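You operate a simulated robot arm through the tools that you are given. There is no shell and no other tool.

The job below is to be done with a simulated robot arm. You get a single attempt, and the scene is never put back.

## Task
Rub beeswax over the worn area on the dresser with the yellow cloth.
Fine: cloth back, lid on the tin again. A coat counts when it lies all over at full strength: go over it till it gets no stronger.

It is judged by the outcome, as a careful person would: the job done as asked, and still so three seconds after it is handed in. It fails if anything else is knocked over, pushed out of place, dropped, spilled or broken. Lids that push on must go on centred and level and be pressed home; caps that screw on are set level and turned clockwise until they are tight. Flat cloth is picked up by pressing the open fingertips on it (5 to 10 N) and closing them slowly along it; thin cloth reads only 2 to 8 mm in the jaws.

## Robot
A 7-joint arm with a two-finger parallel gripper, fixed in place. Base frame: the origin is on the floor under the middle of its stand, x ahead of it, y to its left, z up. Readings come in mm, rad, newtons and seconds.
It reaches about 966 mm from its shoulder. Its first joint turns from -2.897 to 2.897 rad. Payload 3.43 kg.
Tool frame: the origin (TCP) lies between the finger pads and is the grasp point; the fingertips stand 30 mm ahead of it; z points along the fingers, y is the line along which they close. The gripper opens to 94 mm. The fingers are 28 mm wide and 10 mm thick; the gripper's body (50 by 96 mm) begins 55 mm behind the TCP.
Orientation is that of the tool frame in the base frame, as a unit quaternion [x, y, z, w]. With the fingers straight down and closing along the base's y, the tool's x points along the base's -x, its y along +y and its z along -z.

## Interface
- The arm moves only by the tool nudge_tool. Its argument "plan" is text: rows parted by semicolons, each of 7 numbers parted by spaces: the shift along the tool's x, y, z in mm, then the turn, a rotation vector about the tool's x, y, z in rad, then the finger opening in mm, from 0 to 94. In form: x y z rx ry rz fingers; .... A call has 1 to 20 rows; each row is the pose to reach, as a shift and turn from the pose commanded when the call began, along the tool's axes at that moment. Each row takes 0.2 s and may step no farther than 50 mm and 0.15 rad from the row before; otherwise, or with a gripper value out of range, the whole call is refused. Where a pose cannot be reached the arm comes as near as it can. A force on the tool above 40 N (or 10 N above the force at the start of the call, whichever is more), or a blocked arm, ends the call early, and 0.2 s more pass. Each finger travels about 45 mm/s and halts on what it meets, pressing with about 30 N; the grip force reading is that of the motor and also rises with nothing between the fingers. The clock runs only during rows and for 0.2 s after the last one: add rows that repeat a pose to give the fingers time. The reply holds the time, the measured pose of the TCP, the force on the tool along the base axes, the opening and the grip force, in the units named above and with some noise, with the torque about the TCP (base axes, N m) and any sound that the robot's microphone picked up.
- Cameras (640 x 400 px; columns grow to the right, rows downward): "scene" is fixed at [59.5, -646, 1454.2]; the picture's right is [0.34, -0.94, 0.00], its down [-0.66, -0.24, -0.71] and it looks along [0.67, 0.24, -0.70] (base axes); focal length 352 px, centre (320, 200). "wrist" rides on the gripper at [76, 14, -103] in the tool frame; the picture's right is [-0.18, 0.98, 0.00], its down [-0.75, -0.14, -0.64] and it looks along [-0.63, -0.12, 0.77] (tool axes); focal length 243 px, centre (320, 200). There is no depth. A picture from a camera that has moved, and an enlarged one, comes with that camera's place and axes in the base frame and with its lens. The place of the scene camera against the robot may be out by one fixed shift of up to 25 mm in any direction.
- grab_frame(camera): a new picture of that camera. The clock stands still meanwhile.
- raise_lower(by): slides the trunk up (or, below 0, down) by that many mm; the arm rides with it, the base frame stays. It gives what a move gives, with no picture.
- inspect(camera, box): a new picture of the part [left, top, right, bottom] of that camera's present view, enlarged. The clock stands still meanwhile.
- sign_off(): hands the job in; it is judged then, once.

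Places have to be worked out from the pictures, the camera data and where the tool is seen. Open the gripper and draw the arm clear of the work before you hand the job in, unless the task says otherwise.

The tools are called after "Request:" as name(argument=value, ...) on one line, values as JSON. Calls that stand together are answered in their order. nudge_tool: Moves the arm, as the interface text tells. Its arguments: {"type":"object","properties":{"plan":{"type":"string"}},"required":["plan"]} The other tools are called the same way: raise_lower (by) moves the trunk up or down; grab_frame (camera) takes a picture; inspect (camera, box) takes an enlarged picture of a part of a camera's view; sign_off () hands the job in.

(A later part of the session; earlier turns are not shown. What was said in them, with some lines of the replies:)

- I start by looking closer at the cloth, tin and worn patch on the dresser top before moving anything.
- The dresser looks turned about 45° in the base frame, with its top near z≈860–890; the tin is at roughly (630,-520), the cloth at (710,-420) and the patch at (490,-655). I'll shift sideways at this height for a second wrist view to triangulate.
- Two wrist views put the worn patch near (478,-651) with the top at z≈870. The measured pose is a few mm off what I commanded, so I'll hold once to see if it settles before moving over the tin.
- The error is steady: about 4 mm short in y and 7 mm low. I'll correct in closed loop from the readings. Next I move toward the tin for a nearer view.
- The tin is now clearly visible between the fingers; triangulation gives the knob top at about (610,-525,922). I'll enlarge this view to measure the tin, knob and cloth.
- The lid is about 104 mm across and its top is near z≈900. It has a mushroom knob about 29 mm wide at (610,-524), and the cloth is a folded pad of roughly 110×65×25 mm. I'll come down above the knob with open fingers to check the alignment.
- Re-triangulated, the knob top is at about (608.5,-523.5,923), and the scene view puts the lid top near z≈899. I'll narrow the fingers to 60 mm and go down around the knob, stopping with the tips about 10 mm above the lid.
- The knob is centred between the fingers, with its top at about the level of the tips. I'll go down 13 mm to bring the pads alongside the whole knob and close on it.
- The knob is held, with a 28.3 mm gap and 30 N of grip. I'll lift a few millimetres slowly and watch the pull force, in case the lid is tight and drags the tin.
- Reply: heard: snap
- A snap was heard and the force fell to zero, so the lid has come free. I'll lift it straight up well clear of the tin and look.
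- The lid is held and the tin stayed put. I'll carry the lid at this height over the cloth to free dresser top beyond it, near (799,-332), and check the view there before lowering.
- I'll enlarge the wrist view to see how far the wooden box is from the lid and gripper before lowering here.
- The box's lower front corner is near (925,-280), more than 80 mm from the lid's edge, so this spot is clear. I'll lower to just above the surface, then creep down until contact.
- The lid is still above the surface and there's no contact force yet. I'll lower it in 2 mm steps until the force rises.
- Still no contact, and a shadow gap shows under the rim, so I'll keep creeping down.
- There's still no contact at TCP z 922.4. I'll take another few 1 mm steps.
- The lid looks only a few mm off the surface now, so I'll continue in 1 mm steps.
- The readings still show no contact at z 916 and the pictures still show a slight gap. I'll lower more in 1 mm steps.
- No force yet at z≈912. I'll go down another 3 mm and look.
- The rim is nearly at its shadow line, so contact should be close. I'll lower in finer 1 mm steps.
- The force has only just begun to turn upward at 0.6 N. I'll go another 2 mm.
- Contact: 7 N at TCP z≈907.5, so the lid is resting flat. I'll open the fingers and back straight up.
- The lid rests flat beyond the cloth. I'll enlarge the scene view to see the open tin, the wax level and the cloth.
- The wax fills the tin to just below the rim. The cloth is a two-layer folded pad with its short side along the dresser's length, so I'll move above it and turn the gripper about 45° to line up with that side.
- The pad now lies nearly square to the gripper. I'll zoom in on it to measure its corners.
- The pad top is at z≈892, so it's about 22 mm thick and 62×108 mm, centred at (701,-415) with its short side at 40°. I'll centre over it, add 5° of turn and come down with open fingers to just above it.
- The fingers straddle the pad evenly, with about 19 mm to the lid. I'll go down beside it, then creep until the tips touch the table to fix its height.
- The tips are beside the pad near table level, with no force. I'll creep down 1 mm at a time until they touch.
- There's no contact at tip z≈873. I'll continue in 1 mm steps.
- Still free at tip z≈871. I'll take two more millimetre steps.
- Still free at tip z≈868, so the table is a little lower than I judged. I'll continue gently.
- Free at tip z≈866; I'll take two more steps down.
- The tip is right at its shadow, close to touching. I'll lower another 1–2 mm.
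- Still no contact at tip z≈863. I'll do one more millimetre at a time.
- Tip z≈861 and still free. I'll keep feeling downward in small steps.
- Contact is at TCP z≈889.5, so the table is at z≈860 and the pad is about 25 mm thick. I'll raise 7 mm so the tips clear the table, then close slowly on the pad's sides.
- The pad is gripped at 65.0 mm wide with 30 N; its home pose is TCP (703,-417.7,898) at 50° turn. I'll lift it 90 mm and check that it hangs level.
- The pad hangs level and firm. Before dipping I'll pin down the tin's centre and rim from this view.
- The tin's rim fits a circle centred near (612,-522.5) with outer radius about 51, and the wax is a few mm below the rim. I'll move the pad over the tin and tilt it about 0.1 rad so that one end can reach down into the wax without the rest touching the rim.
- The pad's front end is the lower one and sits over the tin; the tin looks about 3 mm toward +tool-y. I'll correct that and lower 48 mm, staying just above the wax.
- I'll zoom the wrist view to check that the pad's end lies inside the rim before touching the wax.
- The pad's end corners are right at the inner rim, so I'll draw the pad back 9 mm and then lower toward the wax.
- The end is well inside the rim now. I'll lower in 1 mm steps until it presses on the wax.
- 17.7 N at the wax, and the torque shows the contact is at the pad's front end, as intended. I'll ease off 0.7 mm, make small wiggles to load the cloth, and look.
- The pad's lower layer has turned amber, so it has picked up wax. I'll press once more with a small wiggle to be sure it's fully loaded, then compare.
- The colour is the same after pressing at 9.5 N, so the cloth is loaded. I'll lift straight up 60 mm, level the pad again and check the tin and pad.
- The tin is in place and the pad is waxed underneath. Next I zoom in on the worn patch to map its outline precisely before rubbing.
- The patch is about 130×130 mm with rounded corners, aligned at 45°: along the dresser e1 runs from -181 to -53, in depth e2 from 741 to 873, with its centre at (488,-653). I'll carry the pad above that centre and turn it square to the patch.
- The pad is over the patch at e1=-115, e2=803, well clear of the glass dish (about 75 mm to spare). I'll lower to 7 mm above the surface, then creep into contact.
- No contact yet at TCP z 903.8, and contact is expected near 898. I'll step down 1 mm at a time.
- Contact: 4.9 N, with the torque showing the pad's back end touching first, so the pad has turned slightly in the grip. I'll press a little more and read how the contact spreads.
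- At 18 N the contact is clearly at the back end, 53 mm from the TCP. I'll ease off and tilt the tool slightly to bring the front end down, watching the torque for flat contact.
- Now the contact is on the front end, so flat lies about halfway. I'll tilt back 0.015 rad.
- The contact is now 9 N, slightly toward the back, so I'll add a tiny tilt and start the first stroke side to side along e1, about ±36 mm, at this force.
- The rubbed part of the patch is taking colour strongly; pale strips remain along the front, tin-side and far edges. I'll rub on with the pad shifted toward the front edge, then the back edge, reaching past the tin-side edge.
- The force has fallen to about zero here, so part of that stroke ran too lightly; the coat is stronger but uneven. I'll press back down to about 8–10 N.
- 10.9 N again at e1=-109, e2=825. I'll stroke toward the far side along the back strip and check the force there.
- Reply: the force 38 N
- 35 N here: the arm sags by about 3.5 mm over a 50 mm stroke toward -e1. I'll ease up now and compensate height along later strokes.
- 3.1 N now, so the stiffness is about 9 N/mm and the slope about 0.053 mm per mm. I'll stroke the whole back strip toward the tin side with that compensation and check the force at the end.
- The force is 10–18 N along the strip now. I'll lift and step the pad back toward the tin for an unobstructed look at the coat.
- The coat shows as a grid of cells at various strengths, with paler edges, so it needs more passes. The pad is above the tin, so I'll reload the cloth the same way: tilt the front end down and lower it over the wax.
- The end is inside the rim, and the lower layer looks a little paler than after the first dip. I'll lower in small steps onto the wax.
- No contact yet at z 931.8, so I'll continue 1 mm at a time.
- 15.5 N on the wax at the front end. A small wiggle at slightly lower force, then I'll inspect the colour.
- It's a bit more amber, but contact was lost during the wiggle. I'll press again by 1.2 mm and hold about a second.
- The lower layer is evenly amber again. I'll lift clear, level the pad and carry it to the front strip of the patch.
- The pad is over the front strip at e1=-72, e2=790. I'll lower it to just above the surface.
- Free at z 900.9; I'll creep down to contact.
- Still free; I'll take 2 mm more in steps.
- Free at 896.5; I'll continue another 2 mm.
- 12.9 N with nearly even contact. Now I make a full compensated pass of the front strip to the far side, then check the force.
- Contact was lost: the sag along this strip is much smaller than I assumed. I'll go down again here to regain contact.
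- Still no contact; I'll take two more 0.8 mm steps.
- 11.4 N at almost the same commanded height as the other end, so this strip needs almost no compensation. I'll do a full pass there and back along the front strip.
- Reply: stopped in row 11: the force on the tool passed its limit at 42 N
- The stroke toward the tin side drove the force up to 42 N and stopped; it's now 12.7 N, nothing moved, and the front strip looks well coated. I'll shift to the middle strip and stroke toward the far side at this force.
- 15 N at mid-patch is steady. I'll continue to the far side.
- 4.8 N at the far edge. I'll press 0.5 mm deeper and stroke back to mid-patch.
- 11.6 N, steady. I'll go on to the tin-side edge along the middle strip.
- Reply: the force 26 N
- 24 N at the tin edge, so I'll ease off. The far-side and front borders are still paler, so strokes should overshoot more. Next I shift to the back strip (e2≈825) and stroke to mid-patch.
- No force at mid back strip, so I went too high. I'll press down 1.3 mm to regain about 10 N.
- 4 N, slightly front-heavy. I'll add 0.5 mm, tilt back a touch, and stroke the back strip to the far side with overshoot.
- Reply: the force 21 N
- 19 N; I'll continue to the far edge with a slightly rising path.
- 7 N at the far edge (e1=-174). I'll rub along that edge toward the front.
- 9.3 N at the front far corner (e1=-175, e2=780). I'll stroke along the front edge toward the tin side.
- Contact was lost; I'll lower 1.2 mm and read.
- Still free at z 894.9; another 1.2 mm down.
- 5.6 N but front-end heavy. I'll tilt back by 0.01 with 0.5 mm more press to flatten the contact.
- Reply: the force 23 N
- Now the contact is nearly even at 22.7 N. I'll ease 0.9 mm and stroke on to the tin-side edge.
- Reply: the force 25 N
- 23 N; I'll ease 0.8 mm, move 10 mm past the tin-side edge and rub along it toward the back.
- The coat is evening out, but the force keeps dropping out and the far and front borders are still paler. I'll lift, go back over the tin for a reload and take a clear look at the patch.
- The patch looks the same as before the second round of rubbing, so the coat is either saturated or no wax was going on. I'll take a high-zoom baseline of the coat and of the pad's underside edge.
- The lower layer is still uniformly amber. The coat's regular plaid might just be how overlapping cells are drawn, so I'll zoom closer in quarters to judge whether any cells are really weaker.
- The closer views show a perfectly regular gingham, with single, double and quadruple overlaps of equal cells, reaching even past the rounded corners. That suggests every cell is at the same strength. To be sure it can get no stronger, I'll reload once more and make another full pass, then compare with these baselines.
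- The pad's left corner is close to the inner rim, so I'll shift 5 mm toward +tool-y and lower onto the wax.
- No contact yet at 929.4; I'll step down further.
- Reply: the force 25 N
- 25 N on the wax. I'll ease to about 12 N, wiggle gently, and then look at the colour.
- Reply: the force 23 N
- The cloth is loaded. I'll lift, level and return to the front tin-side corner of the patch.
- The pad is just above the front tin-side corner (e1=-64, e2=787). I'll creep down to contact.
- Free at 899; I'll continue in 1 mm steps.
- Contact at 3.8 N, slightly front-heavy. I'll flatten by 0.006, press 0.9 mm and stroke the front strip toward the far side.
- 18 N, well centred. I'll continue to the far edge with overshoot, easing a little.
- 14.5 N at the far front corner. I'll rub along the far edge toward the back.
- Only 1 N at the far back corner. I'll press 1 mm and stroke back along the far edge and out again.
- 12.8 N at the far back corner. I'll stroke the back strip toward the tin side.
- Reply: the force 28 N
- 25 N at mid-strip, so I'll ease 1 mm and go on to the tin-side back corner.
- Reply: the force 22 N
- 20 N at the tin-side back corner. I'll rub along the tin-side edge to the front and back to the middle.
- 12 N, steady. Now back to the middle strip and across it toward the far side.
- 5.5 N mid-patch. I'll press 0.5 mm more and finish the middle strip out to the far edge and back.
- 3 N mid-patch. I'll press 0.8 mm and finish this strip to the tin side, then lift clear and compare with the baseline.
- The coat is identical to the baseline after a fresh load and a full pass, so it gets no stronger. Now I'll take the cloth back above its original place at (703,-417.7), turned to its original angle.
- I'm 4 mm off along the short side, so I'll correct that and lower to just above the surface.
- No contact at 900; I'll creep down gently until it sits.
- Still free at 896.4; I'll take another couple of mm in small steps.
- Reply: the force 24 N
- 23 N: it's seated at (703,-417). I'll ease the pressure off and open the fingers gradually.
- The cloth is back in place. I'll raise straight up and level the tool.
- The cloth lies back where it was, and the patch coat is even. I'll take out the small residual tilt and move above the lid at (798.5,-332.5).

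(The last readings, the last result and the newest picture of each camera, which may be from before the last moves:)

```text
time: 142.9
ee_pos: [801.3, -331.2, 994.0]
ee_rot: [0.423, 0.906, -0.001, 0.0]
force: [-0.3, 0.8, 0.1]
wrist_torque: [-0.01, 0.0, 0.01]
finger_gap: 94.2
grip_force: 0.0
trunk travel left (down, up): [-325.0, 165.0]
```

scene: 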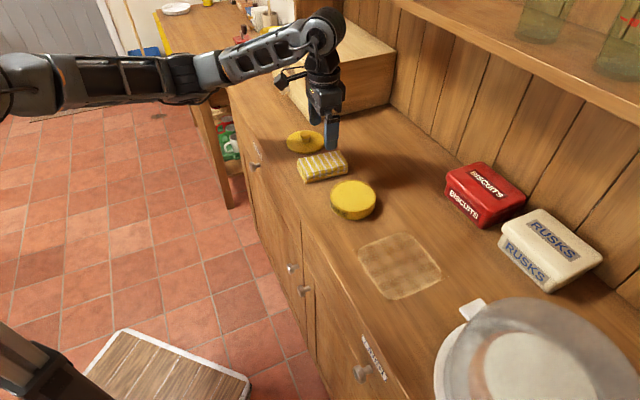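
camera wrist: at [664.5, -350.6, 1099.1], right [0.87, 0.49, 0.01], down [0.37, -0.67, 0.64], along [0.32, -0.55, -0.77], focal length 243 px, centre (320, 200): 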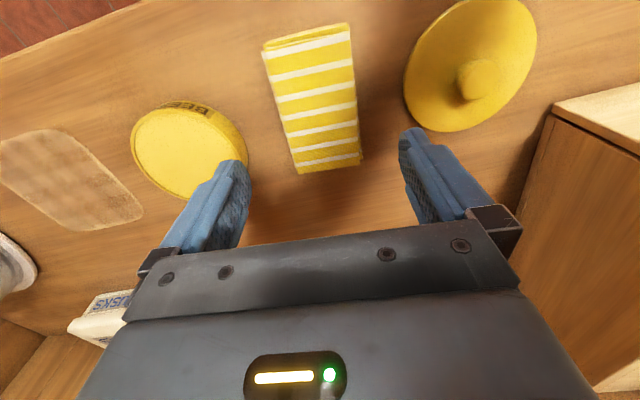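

The tool is level. I'll turn back 50° to the yaw I used for the lid and narrow the fingers to 60 mm.

Request:
nudge_tool(plan="0 0 0 0 0 -0.145 80; 0 0 0 0 0 -0.29 70; 0 0 0 0 0 -0.435 60; 0 0 0 0 0 -0.58 60; 0 0 0 0 0 -0.725 60; 0 0 0 0 0 -0.8727 60; 0 0 0 0 0 -0.8727 60")

Request:
grab_frame(camera="wrist")

```text
time: 144.6
ee_pos: [799.5, -332.8, 994.9]
ee_rot: [-0.001, 1.0, 0.0, 0.0]
force: [0.3, 0.6, -0.8]
wrist_torque: [0.0, -0.01, -0.01]
finger_gap: 60.2
grip_force: 0.1
trunk travel left (down, up): [-325.0, 165.0]
```

```text
taken
camera wrist: at [723.7, -318.2, 1099.2], right [0.18, 0.98, 0.0], down [0.75, -0.14, 0.64], along [0.63, -0.12, -0.77], focal length 243 px, centre (320, 200)
```

wrist: 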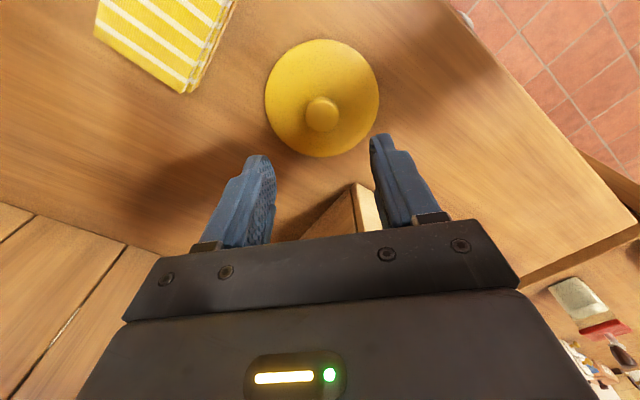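

Directly above the lid and level. I'll lower around the knob to the height where I released it.

Request:
nudge_tool(plan="0 0 30 0 0 0 60; 0 0 60 0 0 0 60; 0 0 78 0 0 0 60; 0 0 84 0 0 0 60; 0 0 84 0 0 0 60")

Request:
grab_frame(camera="wrist")

```text
time: 145.8
ee_pos: [800.4, -332.6, 911.5]
ee_rot: [-0.002, 1.0, 0.0, 0.001]
force: [-0.5, 0.1, -0.3]
wrist_torque: [0.02, 0.01, -0.02]
finger_gap: 60.3
grip_force: 0.1
trunk travel left (down, up): [-325.0, 165.0]
```

```text
taken
camera wrist: at [724.9, -317.3, 1015.5], right [0.18, 0.98, 0.0], down [0.75, -0.14, 0.64], along [0.63, -0.12, -0.77], focal length 243 px, centre (320, 200)
```

wrist: 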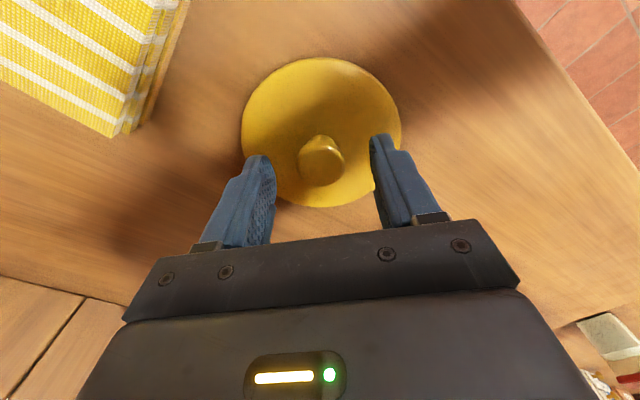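

I'll lower the last 3 mm and close gently on the knob.

Request:
nudge_tool(plan="1.5 0 2 0 0 0 60; 1.5 0 3 0 0 0 60; 1.5 0 3 0 0 0 48; 1.5 0 3 0 0 0 38; 1.5 0 3 0 0 0 32; 1.5 0 3 0 0 0 28; 1.5 0 3 0 0 0 24; 1.5 0 3 0 0 0 20; 1.5 0 3 0 0 0 20")

```text
time: 147.8
ee_pos: [798.1, -332.5, 909.2]
ee_rot: [0.0, 1.0, 0.0, 0.0]
force: [-0.3, 0.4, -0.3]
wrist_torque: [-0.02, -0.02, 0.01]
finger_gap: 28.3
grip_force: 30.3
trunk travel left (down, up): [-325.0, 165.0]
```

The knob is gripped at 28.3 mm. Before moving, I'll compare the tin's position in the same scene crop used when the lid first came off.

Request:
inspect(camera="scene", box=[280, 120, 400, 230])

Request:
inspect(camera="scene", box=[320, 165, 390, 225])

```text
3.64 times, centred on (340, 175) of scene
camera zoom: at [59.5, -646.0, 1454.2], right [0.34, -0.94, 0.0], down [-0.66, -0.24, -0.71], along [0.67, 0.24, -0.7], focal length 1281 px, centre (247, 291)
```

zoom: 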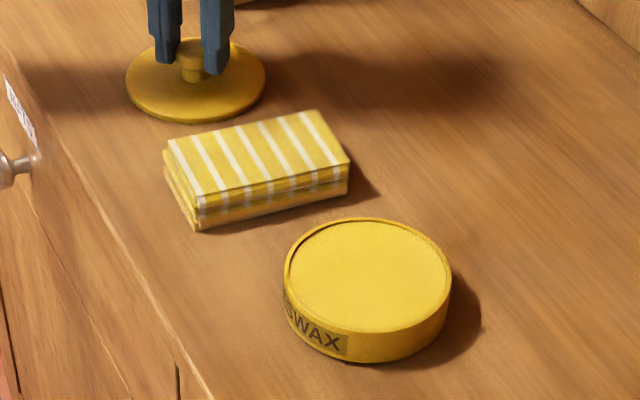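

```text
6.67 times, centred on (355, 195) of scene
camera zoom: at [59.5, -646.0, 1454.2], right [0.34, -0.94, 0.0], down [-0.66, -0.24, -0.71], along [0.67, 0.24, -0.7], focal length 2349 px, centre (87, 233)
```

zoom: 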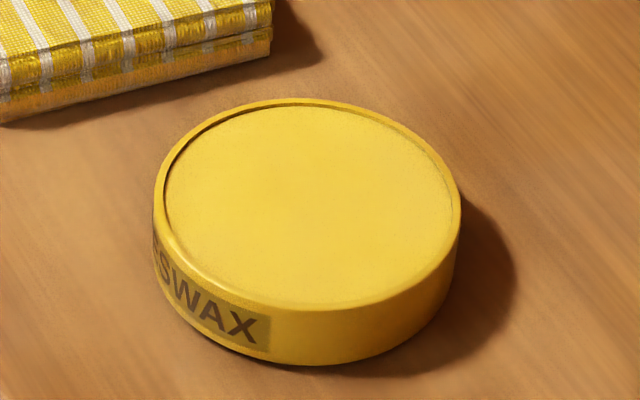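

The tin sits exactly where it was after the lid came off, and the cloth is home. I'll lift the lid and carry it back above the tin, aiming for TCP (609,-524).

Request:
nudge_tool(plan="0 0 -10 0 0 0 20; 0 0 -40 0 0 0 20; 0 0 -80 0 0 0 20; 0 0 -116 0 0 0 20; 0 0 -116 0 0 0 20")

Request:
nudge_tool(plan="27 -27 0 0 0 0 20; 54 -55 0 0 0 0 20; 81 -82 0 0 0 0 20; 108 -110 0 0 0 0 20; 135 -137 0 0 0 0 20; 162 -165 0 0 0 0 20; 189 -191.6 0 0 0 0 20; 189 -191.6 0 0 0 0 20; 189 -191.6 0 0 0 0 20")

Request:
grab_frame(camera="wrist")

Request:
inspect(camera="scene", box=[290, 110, 420, 230])

```text
time: 148.9
ee_pos: [796.9, -334.4, 1025.9]
ee_rot: [-0.001, 1.0, 0.0, -0.001]
force: [0.1, 0.3, -1.6]
wrist_torque: [0.04, 0.04, -0.03]
finger_gap: 27.9
grip_force: 29.8
trunk travel left (down, up): [-325.0, 165.0]
```

```text
time: 150.9
ee_pos: [608.9, -520.7, 1026.6]
ee_rot: [0.0, 1.0, 0.0, 0.0]
force: [0.2, 0.9, -1.1]
wrist_torque: [-0.01, -0.01, 0.0]
finger_gap: 27.9
grip_force: 29.9
trunk travel left (down, up): [-325.0, 165.0]
```

```text
taken
camera wrist: at [533.7, -505.7, 1130.5], right [0.18, 0.98, 0.0], down [0.75, -0.14, 0.64], along [0.63, -0.12, -0.77], focal length 243 px, centre (320, 200)
```

wrist: 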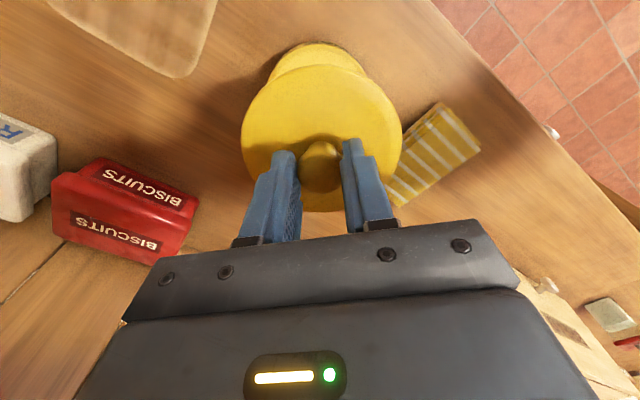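

```text
3.33 times, centred on (355, 170) of scene
camera zoom: at [59.5, -646.0, 1454.2], right [0.34, -0.94, 0.0], down [-0.66, -0.24, -0.71], along [0.67, 0.24, -0.7], focal length 1174 px, centre (203, 300)
```

zoom: 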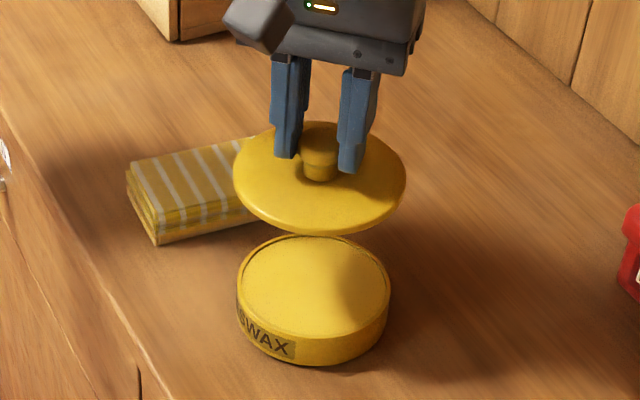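

The y reading is 3.3 mm off, and the tin shows shifted by the same amount compared with the view just after removal. I'll correct it and compare again.

Request:
nudge_tool(plan="0 -3.3 0 0 0 0 20; 0 -3.3 0 0 0 0 20; 0 -3.3 0 0 0 0 20")

Request:
inspect(camera="wrist", box=[220, 20, 420, 145])

Request:
grab_frame(camera="wrist")

```text
time: 151.8
ee_pos: [609.4, -526.0, 1026.8]
ee_rot: [-0.001, 1.0, 0.0, -0.001]
force: [-0.1, -0.7, -1.0]
wrist_torque: [0.01, 0.01, 0.02]
finger_gap: 28.1
grip_force: 30.2
trunk travel left (down, up): [-325.0, 165.0]
```

```text
3.20 times, centred on (320, 82) of wrist
camera zoom: at [533.9, -509.9, 1129.9], right [0.18, 0.98, 0.0], down [0.75, -0.14, 0.64], along [0.63, -0.12, -0.77], focal length 776 px, centre (320, 576)
```

zoom: 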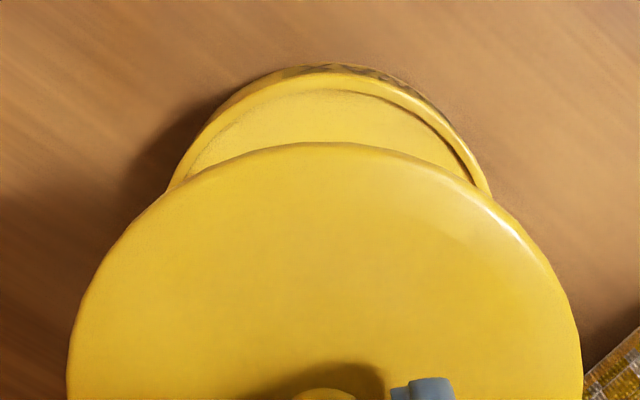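

```text
taken
camera wrist: at [533.9, -509.9, 1129.9], right [0.18, 0.98, 0.0], down [0.75, -0.14, 0.64], along [0.63, -0.12, -0.77], focal length 243 px, centre (320, 200)
```

wrist: 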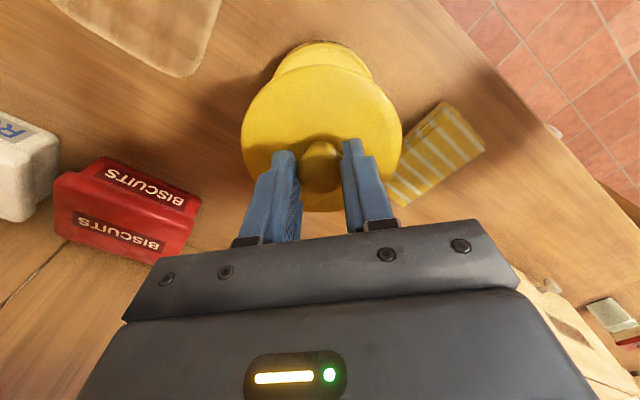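

The tin now appears about 1.8 mm toward +y relative to the lid, which agrees with the reading (-526 against -524.1); depth matches the removal view. I'll correct by +1.8 and lower to about 12 mm above seating.

Request:
nudge_tool(plan="0 1.8 0 0 0 0 20; 0 1.8 30 0 0 0 20; 0 1.8 55 0 0 0 20; 0 1.8 73 0 0 0 20; 0 1.8 75 0 0 0 20; 0 1.8 75 0 0 0 20")

Request:
inspect(camera="scene", box=[310, 140, 410, 220])

Request:
inspect(camera="wrist", box=[220, 20, 420, 145])

```text
time: 153.2
ee_pos: [608.7, -525.2, 950.4]
ee_rot: [0.001, 1.0, 0.0, 0.0]
force: [-0.2, -0.3, -1.2]
wrist_torque: [0.04, 0.02, 0.03]
finger_gap: 28.0
grip_force: 30.1
trunk travel left (down, up): [-325.0, 165.0]
```

```text
5.00 times, centred on (360, 180) of scene
camera zoom: at [59.5, -646.0, 1454.2], right [0.34, -0.94, 0.0], down [-0.66, -0.24, -0.71], along [0.67, 0.24, -0.7], focal length 1762 px, centre (120, 300)
```

zoom: 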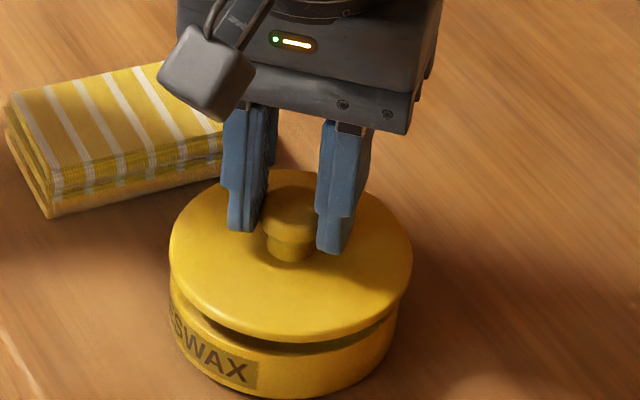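

```text
3.20 times, centred on (320, 82) of wrist
camera zoom: at [533.1, -509.7, 1053.7], right [0.18, 0.98, 0.0], down [0.75, -0.14, 0.64], along [0.63, -0.12, -0.77], focal length 776 px, centre (320, 576)
```

zoom: 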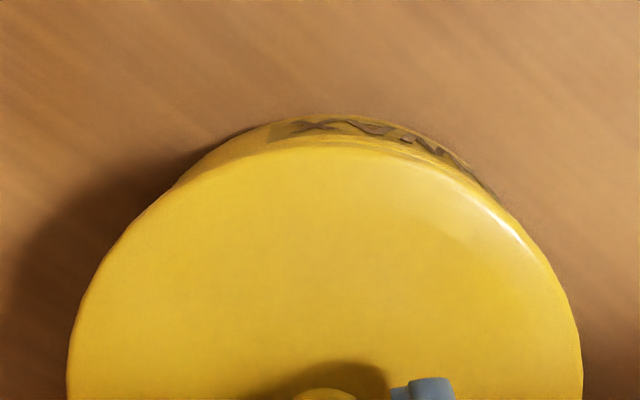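

Both views show the lid about 2 mm too far toward -y. I'll shift +2 in y and lower to about 4 mm above seating for a final check.

Request:
nudge_tool(plan="0 2 0 0 0 0 20; 0 2 3 0 0 0 20; 0 2 6 0 0 0 20; 0 2 6 0 0 0 20")

Request:
inspect(camera="scene", box=[310, 150, 410, 230])

Request:
inspect(camera="wrist", box=[220, 20, 420, 145])

```text
time: 154.2
ee_pos: [608.6, -522.9, 943.5]
ee_rot: [0.0, 1.0, 0.001, 0.0]
force: [0.3, 0.4, -0.8]
wrist_torque: [-0.03, 0.01, 0.02]
finger_gap: 28.3
grip_force: 29.6
trunk travel left (down, up): [-325.0, 165.0]
```

```text
5.00 times, centred on (360, 190) of scene
camera zoom: at [59.5, -646.0, 1454.2], right [0.34, -0.94, 0.0], down [-0.66, -0.24, -0.71], along [0.67, 0.24, -0.7], focal length 1762 px, centre (120, 250)
```

zoom: 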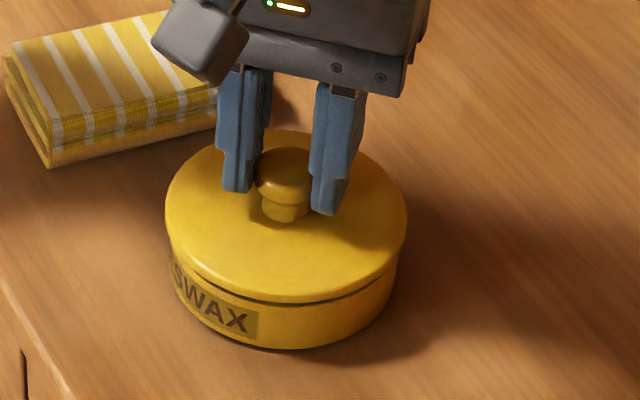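

```text
3.20 times, centred on (320, 82) of wrist
camera zoom: at [532.7, -507.9, 1047.1], right [0.18, 0.98, 0.0], down [0.75, -0.14, 0.64], along [0.63, -0.12, -0.77], focal length 776 px, centre (320, 576)
```

zoom: 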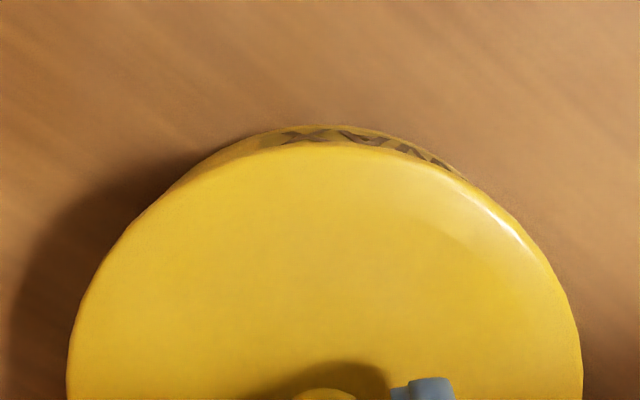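

The overhang now matches the original closed picture on both sides. I'll lower in 1 mm steps and watch for contact.

Request:
nudge_tool(plan="0 0 1 0 0 0 20; 0 0 2 0 0 0 20; 0 0 3 0 0 0 20; 0 0 3 0 0 0 20")

```text
time: 155.2
ee_pos: [608.5, -523.1, 940.1]
ee_rot: [0.001, 1.0, 0.0, 0.0]
force: [0.1, 0.2, -0.5]
wrist_torque: [-0.02, -0.01, 0.03]
finger_gap: 28.1
grip_force: 29.9
trunk travel left (down, up): [-325.0, 165.0]
```

No contact yet at 940.1, and seating is expected near 939. I'll continue 1 mm at a time.

Request:
nudge_tool(plan="0 0 0.7 0 0 0 20; 0 0 1.4 0 0 0 20; 0 0 2 0 0 0 20; 0 0 2 0 0 0 20")

Request:
inspect(camera="scene", box=[310, 150, 410, 230])

```text
time: 156.2
ee_pos: [607.4, -524.3, 939.7]
ee_rot: [-0.001, 1.0, 0.0, 0.0]
force: [-0.9, -0.1, 0.2]
wrist_torque: [-0.03, 0.01, 0.03]
finger_gap: 28.0
grip_force: 30.0
trunk travel left (down, up): [-325.0, 165.0]
```

```text
5.00 times, centred on (360, 190) of scene
camera zoom: at [59.5, -646.0, 1454.2], right [0.34, -0.94, 0.0], down [-0.66, -0.24, -0.71], along [0.67, 0.24, -0.7], focal length 1762 px, centre (120, 250)
```

zoom: 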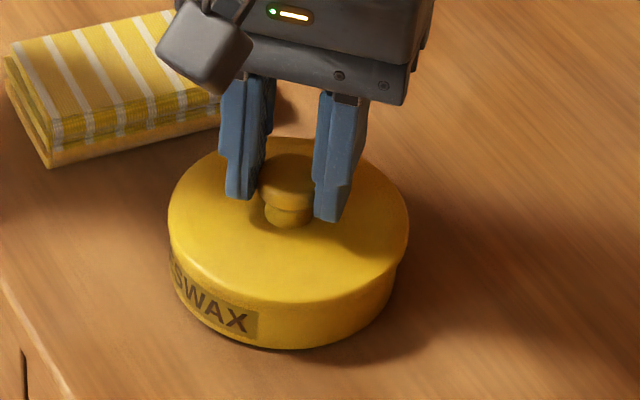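

Almost touching, and the lid looks about 1 mm toward -y again. I'll nudge +0.8 in y and press down slowly.

Request:
nudge_tool(plan="0 0.8 0 0 0 0 20; 0 0.8 0.5 0 0 0 20; 0 0.8 1 0 0 0 20; 0 0.8 1 0 0 0 20")

Request:
inspect(camera="scene", box=[310, 150, 410, 230])

```text
time: 157.2
ee_pos: [607.7, -523.5, 938.2]
ee_rot: [0.0, 1.0, -0.001, 0.0]
force: [0.1, 0.7, -0.3]
wrist_torque: [0.02, -0.02, -0.01]
finger_gap: 27.8
grip_force: 30.2
trunk travel left (down, up): [-325.0, 165.0]
```

```text
5.00 times, centred on (360, 190) of scene
camera zoom: at [59.5, -646.0, 1454.2], right [0.34, -0.94, 0.0], down [-0.66, -0.24, -0.71], along [0.67, 0.24, -0.7], focal length 1762 px, centre (120, 250)
```

zoom: 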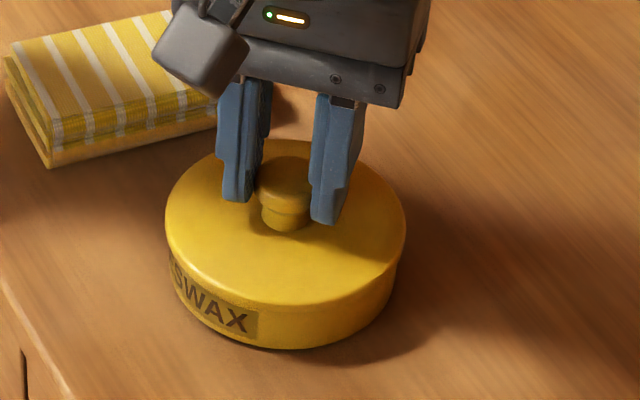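

Aligned again (lid centre 285, tin 283 in the crop), still no force. I'll press on down in 0.7 mm steps.

Request:
nudge_tool(plan="0 0 0.7 0 0 0 20; 0 0 1.4 0 0 0 20; 0 0 2 0 0 0 20; 0 0 2 0 0 0 20")

```text
time: 158.2
ee_pos: [609.2, -523.4, 937.8]
ee_rot: [-0.003, 1.0, 0.0, 0.001]
force: [9.2, 5.7, 19.8]
wrist_torque: [0.23, -0.28, -0.04]
finger_gap: 27.9
grip_force: 30.3
trunk travel left (down, up): [-325.0, 165.0]
heard: snap
```

A snap: the lid has gone home, with 20 N down and some side force from a ~1 mm offset. I'll relax the side load and press a bit more to be sure it's fully seated.

Request:
nudge_tool(plan="-0.6 0.4 0 0 0 0 20; -0.9 0.6 0.5 0 0 0 20; -0.9 0.6 1 0 0 0 20; -0.9 0.6 1 0 0 0 20")

Request:
inspect(camera="scene", box=[310, 150, 410, 230])

Request:
grab_frame(camera="wrist")

```text
time: 159.2
ee_pos: [607.4, -522.3, 937.4]
ee_rot: [0.0, 1.0, -0.001, 0.001]
force: [3.1, -4.8, 36.7]
wrist_torque: [-0.11, -0.27, -0.14]
finger_gap: 28.4
grip_force: 30.3
trunk travel left (down, up): [-325.0, 165.0]
```

```text
5.00 times, centred on (360, 190) of scene
camera zoom: at [59.5, -646.0, 1454.2], right [0.34, -0.94, 0.0], down [-0.66, -0.24, -0.71], along [0.67, 0.24, -0.7], focal length 1762 px, centre (120, 250)
```

zoom: 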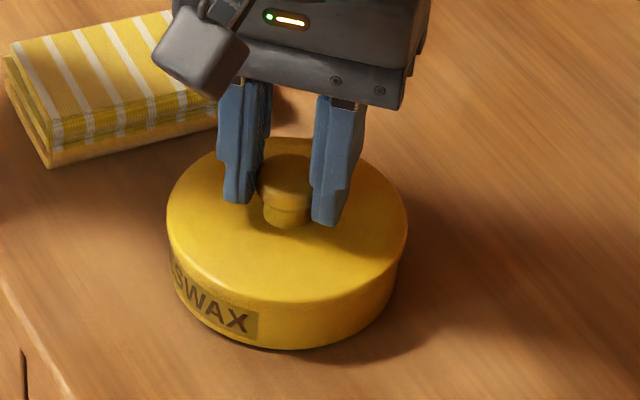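

```text
taken
camera wrist: at [533.0, -508.1, 1040.3], right [0.18, 0.98, 0.0], down [0.75, -0.14, 0.64], along [0.63, -0.12, -0.77], focal length 243 px, centre (320, 200)
```

wrist: 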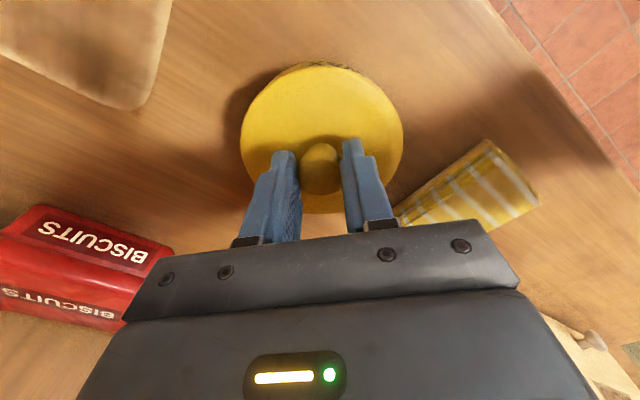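

36.7 N against a hard stop at z 937.4; the lid sits flush and level. I'll ease the pressure, open the fingers and back straight up.

Request:
nudge_tool(plan="0 0 -1.2 0 0 0 20; 0 0 -2.5 0 0 0 24; 0 0 -2.5 0 0 0 30; 0 0 -2.5 0 0 0 36; 0 0 -2.5 0 0 0 46; 0 0 -2.5 0 0 0 60; 0 0 -2.5 0 0 0 60")

Request:
grab_frame(camera="wrist")

```text
time: 160.8
ee_pos: [610.0, -522.4, 936.5]
ee_rot: [0.0, 1.0, 0.0, 0.0]
force: [1.3, -0.7, 0.3]
wrist_torque: [-0.02, -0.02, 0.03]
finger_gap: 60.0
grip_force: 0.1
trunk travel left (down, up): [-325.0, 165.0]
```

```text
taken
camera wrist: at [533.5, -507.7, 1040.6], right [0.18, 0.98, 0.0], down [0.75, -0.14, 0.64], along [0.63, -0.12, -0.77], focal length 243 px, centre (320, 200)
```

wrist: 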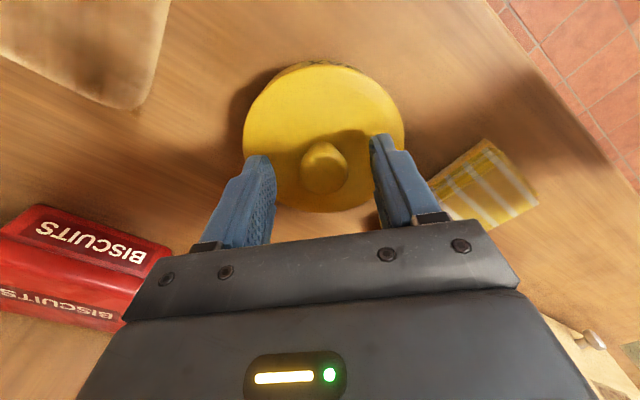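

The fingers are open and clear of the knob, and the lid stays seated. I'll rise straight up and inspect everything.

Request:
nudge_tool(plan="0 0 -20 0 0 0 60; 0 0 -60 0 0 0 60; 0 0 -105 0 0 0 70; 0 0 -150 0 0 0 80; 0 0 -150 0 0 0 80")

Request:
nudge_tool(plan="40 0 -10 0 0 0 80; 80 0 -20 0 0 0 80; 120 30 -30 0 0 0 80; 160 70 -40 0 0 0 80; 200 110 -50 0 0 0 80; 240 140 -50 0 0 0 80; 240 140 -50 0 0 0 80")

Request:
inspect(camera="scene", box=[310, 150, 410, 230])

Request:
inspect(camera="scene", box=[280, 130, 400, 230])

Request:
grab_frame(camera="scene")

Request:
grab_frame(camera="wrist")

```text
time: 161.9
ee_pos: [608.8, -525.3, 1089.5]
ee_rot: [0.0, 1.0, 0.0, -0.001]
force: [0.3, -0.1, 0.6]
wrist_torque: [0.03, 0.02, -0.01]
finger_gap: 79.8
grip_force: 0.1
trunk travel left (down, up): [-325.0, 165.0]
```

```text
refused: row 3 steps farther than a row can; nothing moved
```

```text
5.00 times, centred on (360, 190) of scene
camera zoom: at [59.5, -646.0, 1454.2], right [0.34, -0.94, 0.0], down [-0.66, -0.24, -0.71], along [0.67, 0.24, -0.7], focal length 1762 px, centre (120, 250)
```

zoom: 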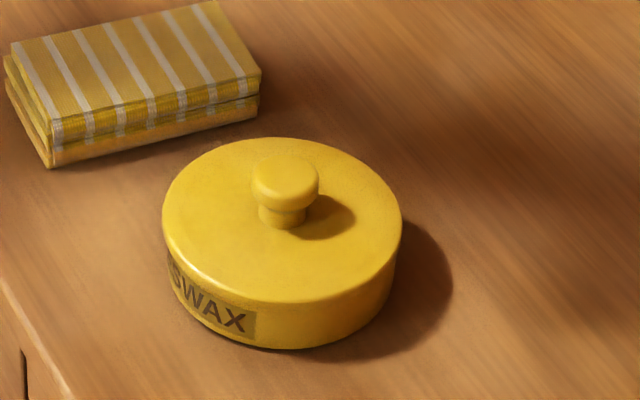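

```text
4.00 times, centred on (340, 180) of scene
camera zoom: at [59.5, -646.0, 1454.2], right [0.34, -0.94, 0.0], down [-0.66, -0.24, -0.71], along [0.67, 0.24, -0.7], focal length 1409 px, centre (240, 280)
```

zoom: 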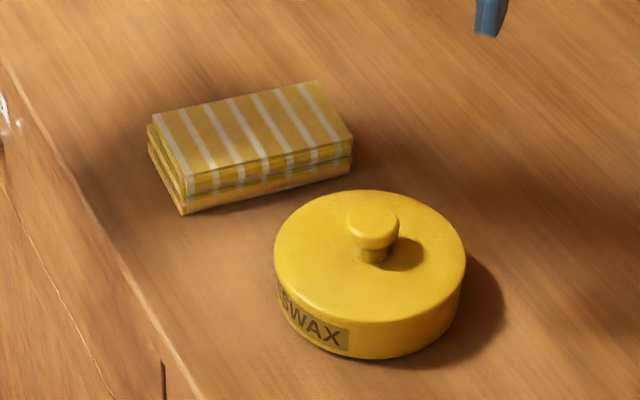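

```text
taken
```

scene: 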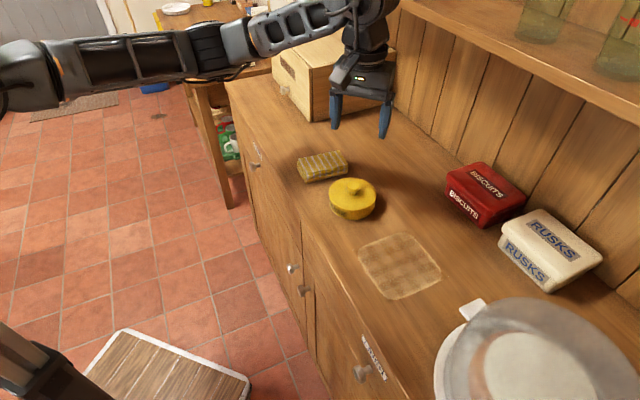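

```text
taken
camera wrist: at [533.1, -509.1, 1192.7], right [0.18, 0.98, 0.0], down [0.75, -0.14, 0.64], along [0.63, -0.12, -0.77], focal length 243 px, centre (320, 200)
```

wrist: 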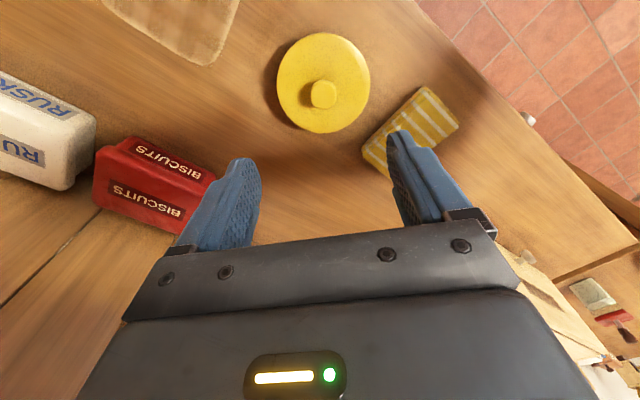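

The lid is on and centred, and the cloth is back. I'll look closely for any gap or tilt under the lid and check the patch again.

Request:
inspect(camera="scene", box=[325, 180, 385, 222])

Request:
inspect(camera="scene", box=[350, 225, 446, 305])

Request:
inspect(camera="wrist", box=[260, 20, 400, 140])

```text
9.52 times, centred on (355, 201) of scene
camera zoom: at [59.5, -646.0, 1454.2], right [0.34, -0.94, 0.0], down [-0.66, -0.24, -0.71], along [0.67, 0.24, -0.7], focal length 3355 px, centre (-13, 190)
```

zoom: 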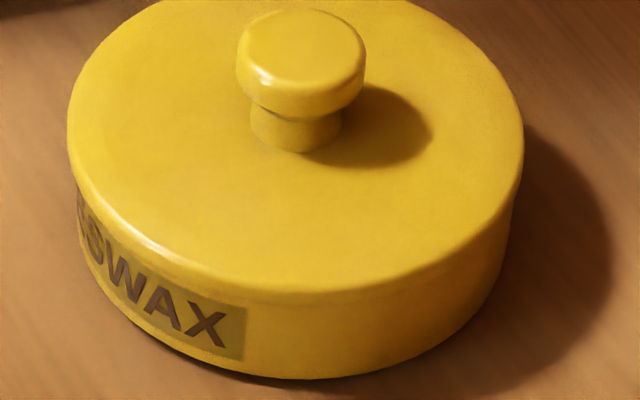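

```text
5.00 times, centred on (398, 265) of scene
camera zoom: at [59.5, -646.0, 1454.2], right [0.34, -0.94, 0.0], down [-0.66, -0.24, -0.71], along [0.67, 0.24, -0.7], focal length 1762 px, centre (-70, -125)
```

zoom: 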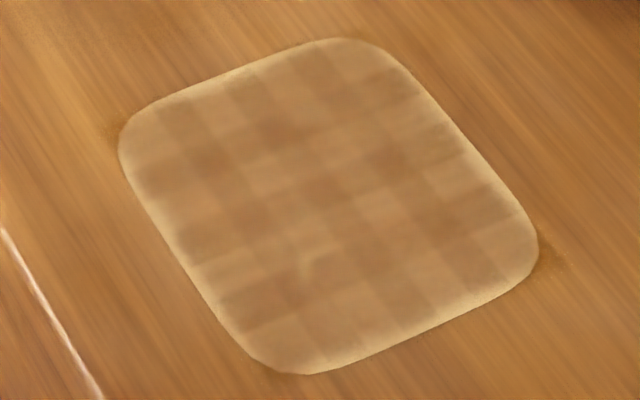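

```text
3.33 times, centred on (330, 80) of wrist
camera zoom: at [533.1, -509.1, 1192.7], right [0.18, 0.98, 0.0], down [0.75, -0.14, 0.64], along [0.63, -0.12, -0.77], focal length 809 px, centre (287, 600)
```

zoom: 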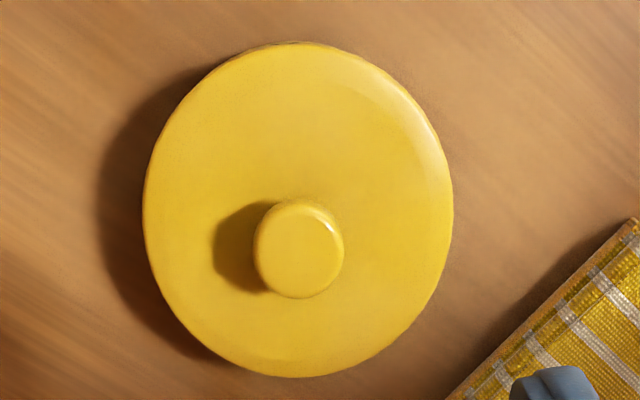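

The lid is flush and level, and the patch shows the same even, regular coat. I'll draw the arm back to its starting place with the gripper open.

Request:
nudge_tool(plan="27 27 -8 0 0 0 90; 54 54 -16 0 0 0 94; 81 81 -24 0 0 0 94; 108 108 -32 0 0 0 94; 135 135 -40 0 0 0 94; 160 161 -50 0 0 0 94; 160 161 -50 0 0 0 94")

Request:
grab_frame(camera="scene")

Request:
inspect(camera="wrist", box=[80, 50, 240, 190])

```text
time: 163.6
ee_pos: [447.8, -362.0, 1136.7]
ee_rot: [-0.001, 1.0, 0.0, 0.0]
force: [0.9, 0.1, 0.6]
wrist_torque: [0.01, 0.01, 0.0]
finger_gap: 93.9
grip_force: 0.0
trunk travel left (down, up): [-325.0, 165.0]
```

```text
taken
```

scene: 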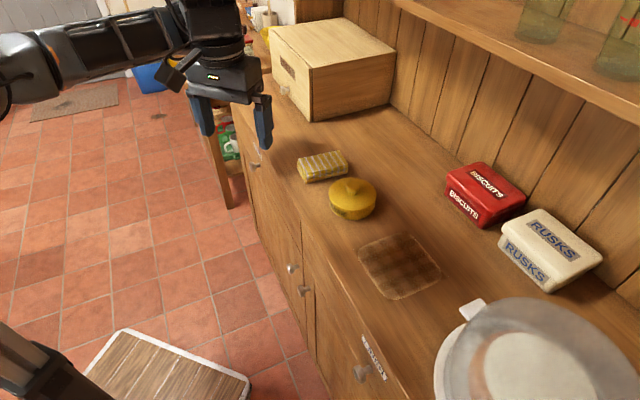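

```text
2.86 times, centred on (160, 120) of wrist
camera zoom: at [373.4, -346.8, 1239.8], right [0.18, 0.98, 0.0], down [0.75, -0.14, 0.64], along [0.63, -0.12, -0.77], focal length 693 px, centre (777, 429)
```

zoom: 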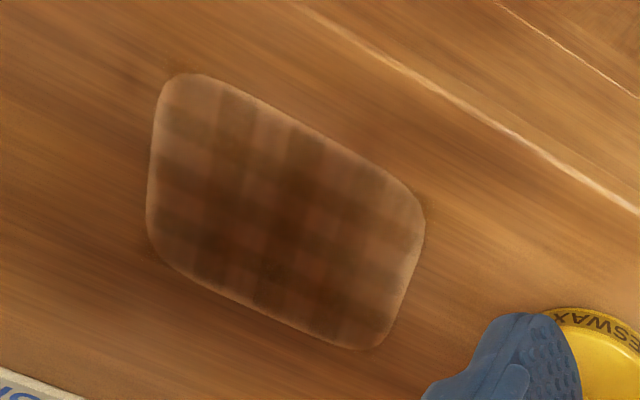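

The arm is back at its start with the gripper open. The patch carries an even coat that two further loads and passes did not change. The lid is snapped on level, the cloth is back in place, and nothing else has moved, so I'm handing the job in.

Request:
sign_off()

```text
The job is handed in.
```

The worn area is waxed, the cloth is back in its place, and the lid is pressed home on the tin. I've handed the job in; I don't have the verdict.

- **Coat:** I loaded the cloth from the tin three times and rubbed the whole area, going past every edge. The second and third rounds changed nothing I could see in the pictures, so I took it as full strength. A slightly paler border still shows around the edge. It didn't change with more rubbing, so I judged it to be how the coat is drawn rather than a missed strip.
- **Tin:** The lid snapped on and was pressed to a hard stop at about 37 N. It looks level and centred. The tin sits about 3 mm from where it started.
- **Cloth:** It is back within about 3 mm of its original spot. Its lower layer is still waxy.
- **Everything else:** Nothing else was moved or knocked in the pictures. The arm is back at its start position with the gripper open.
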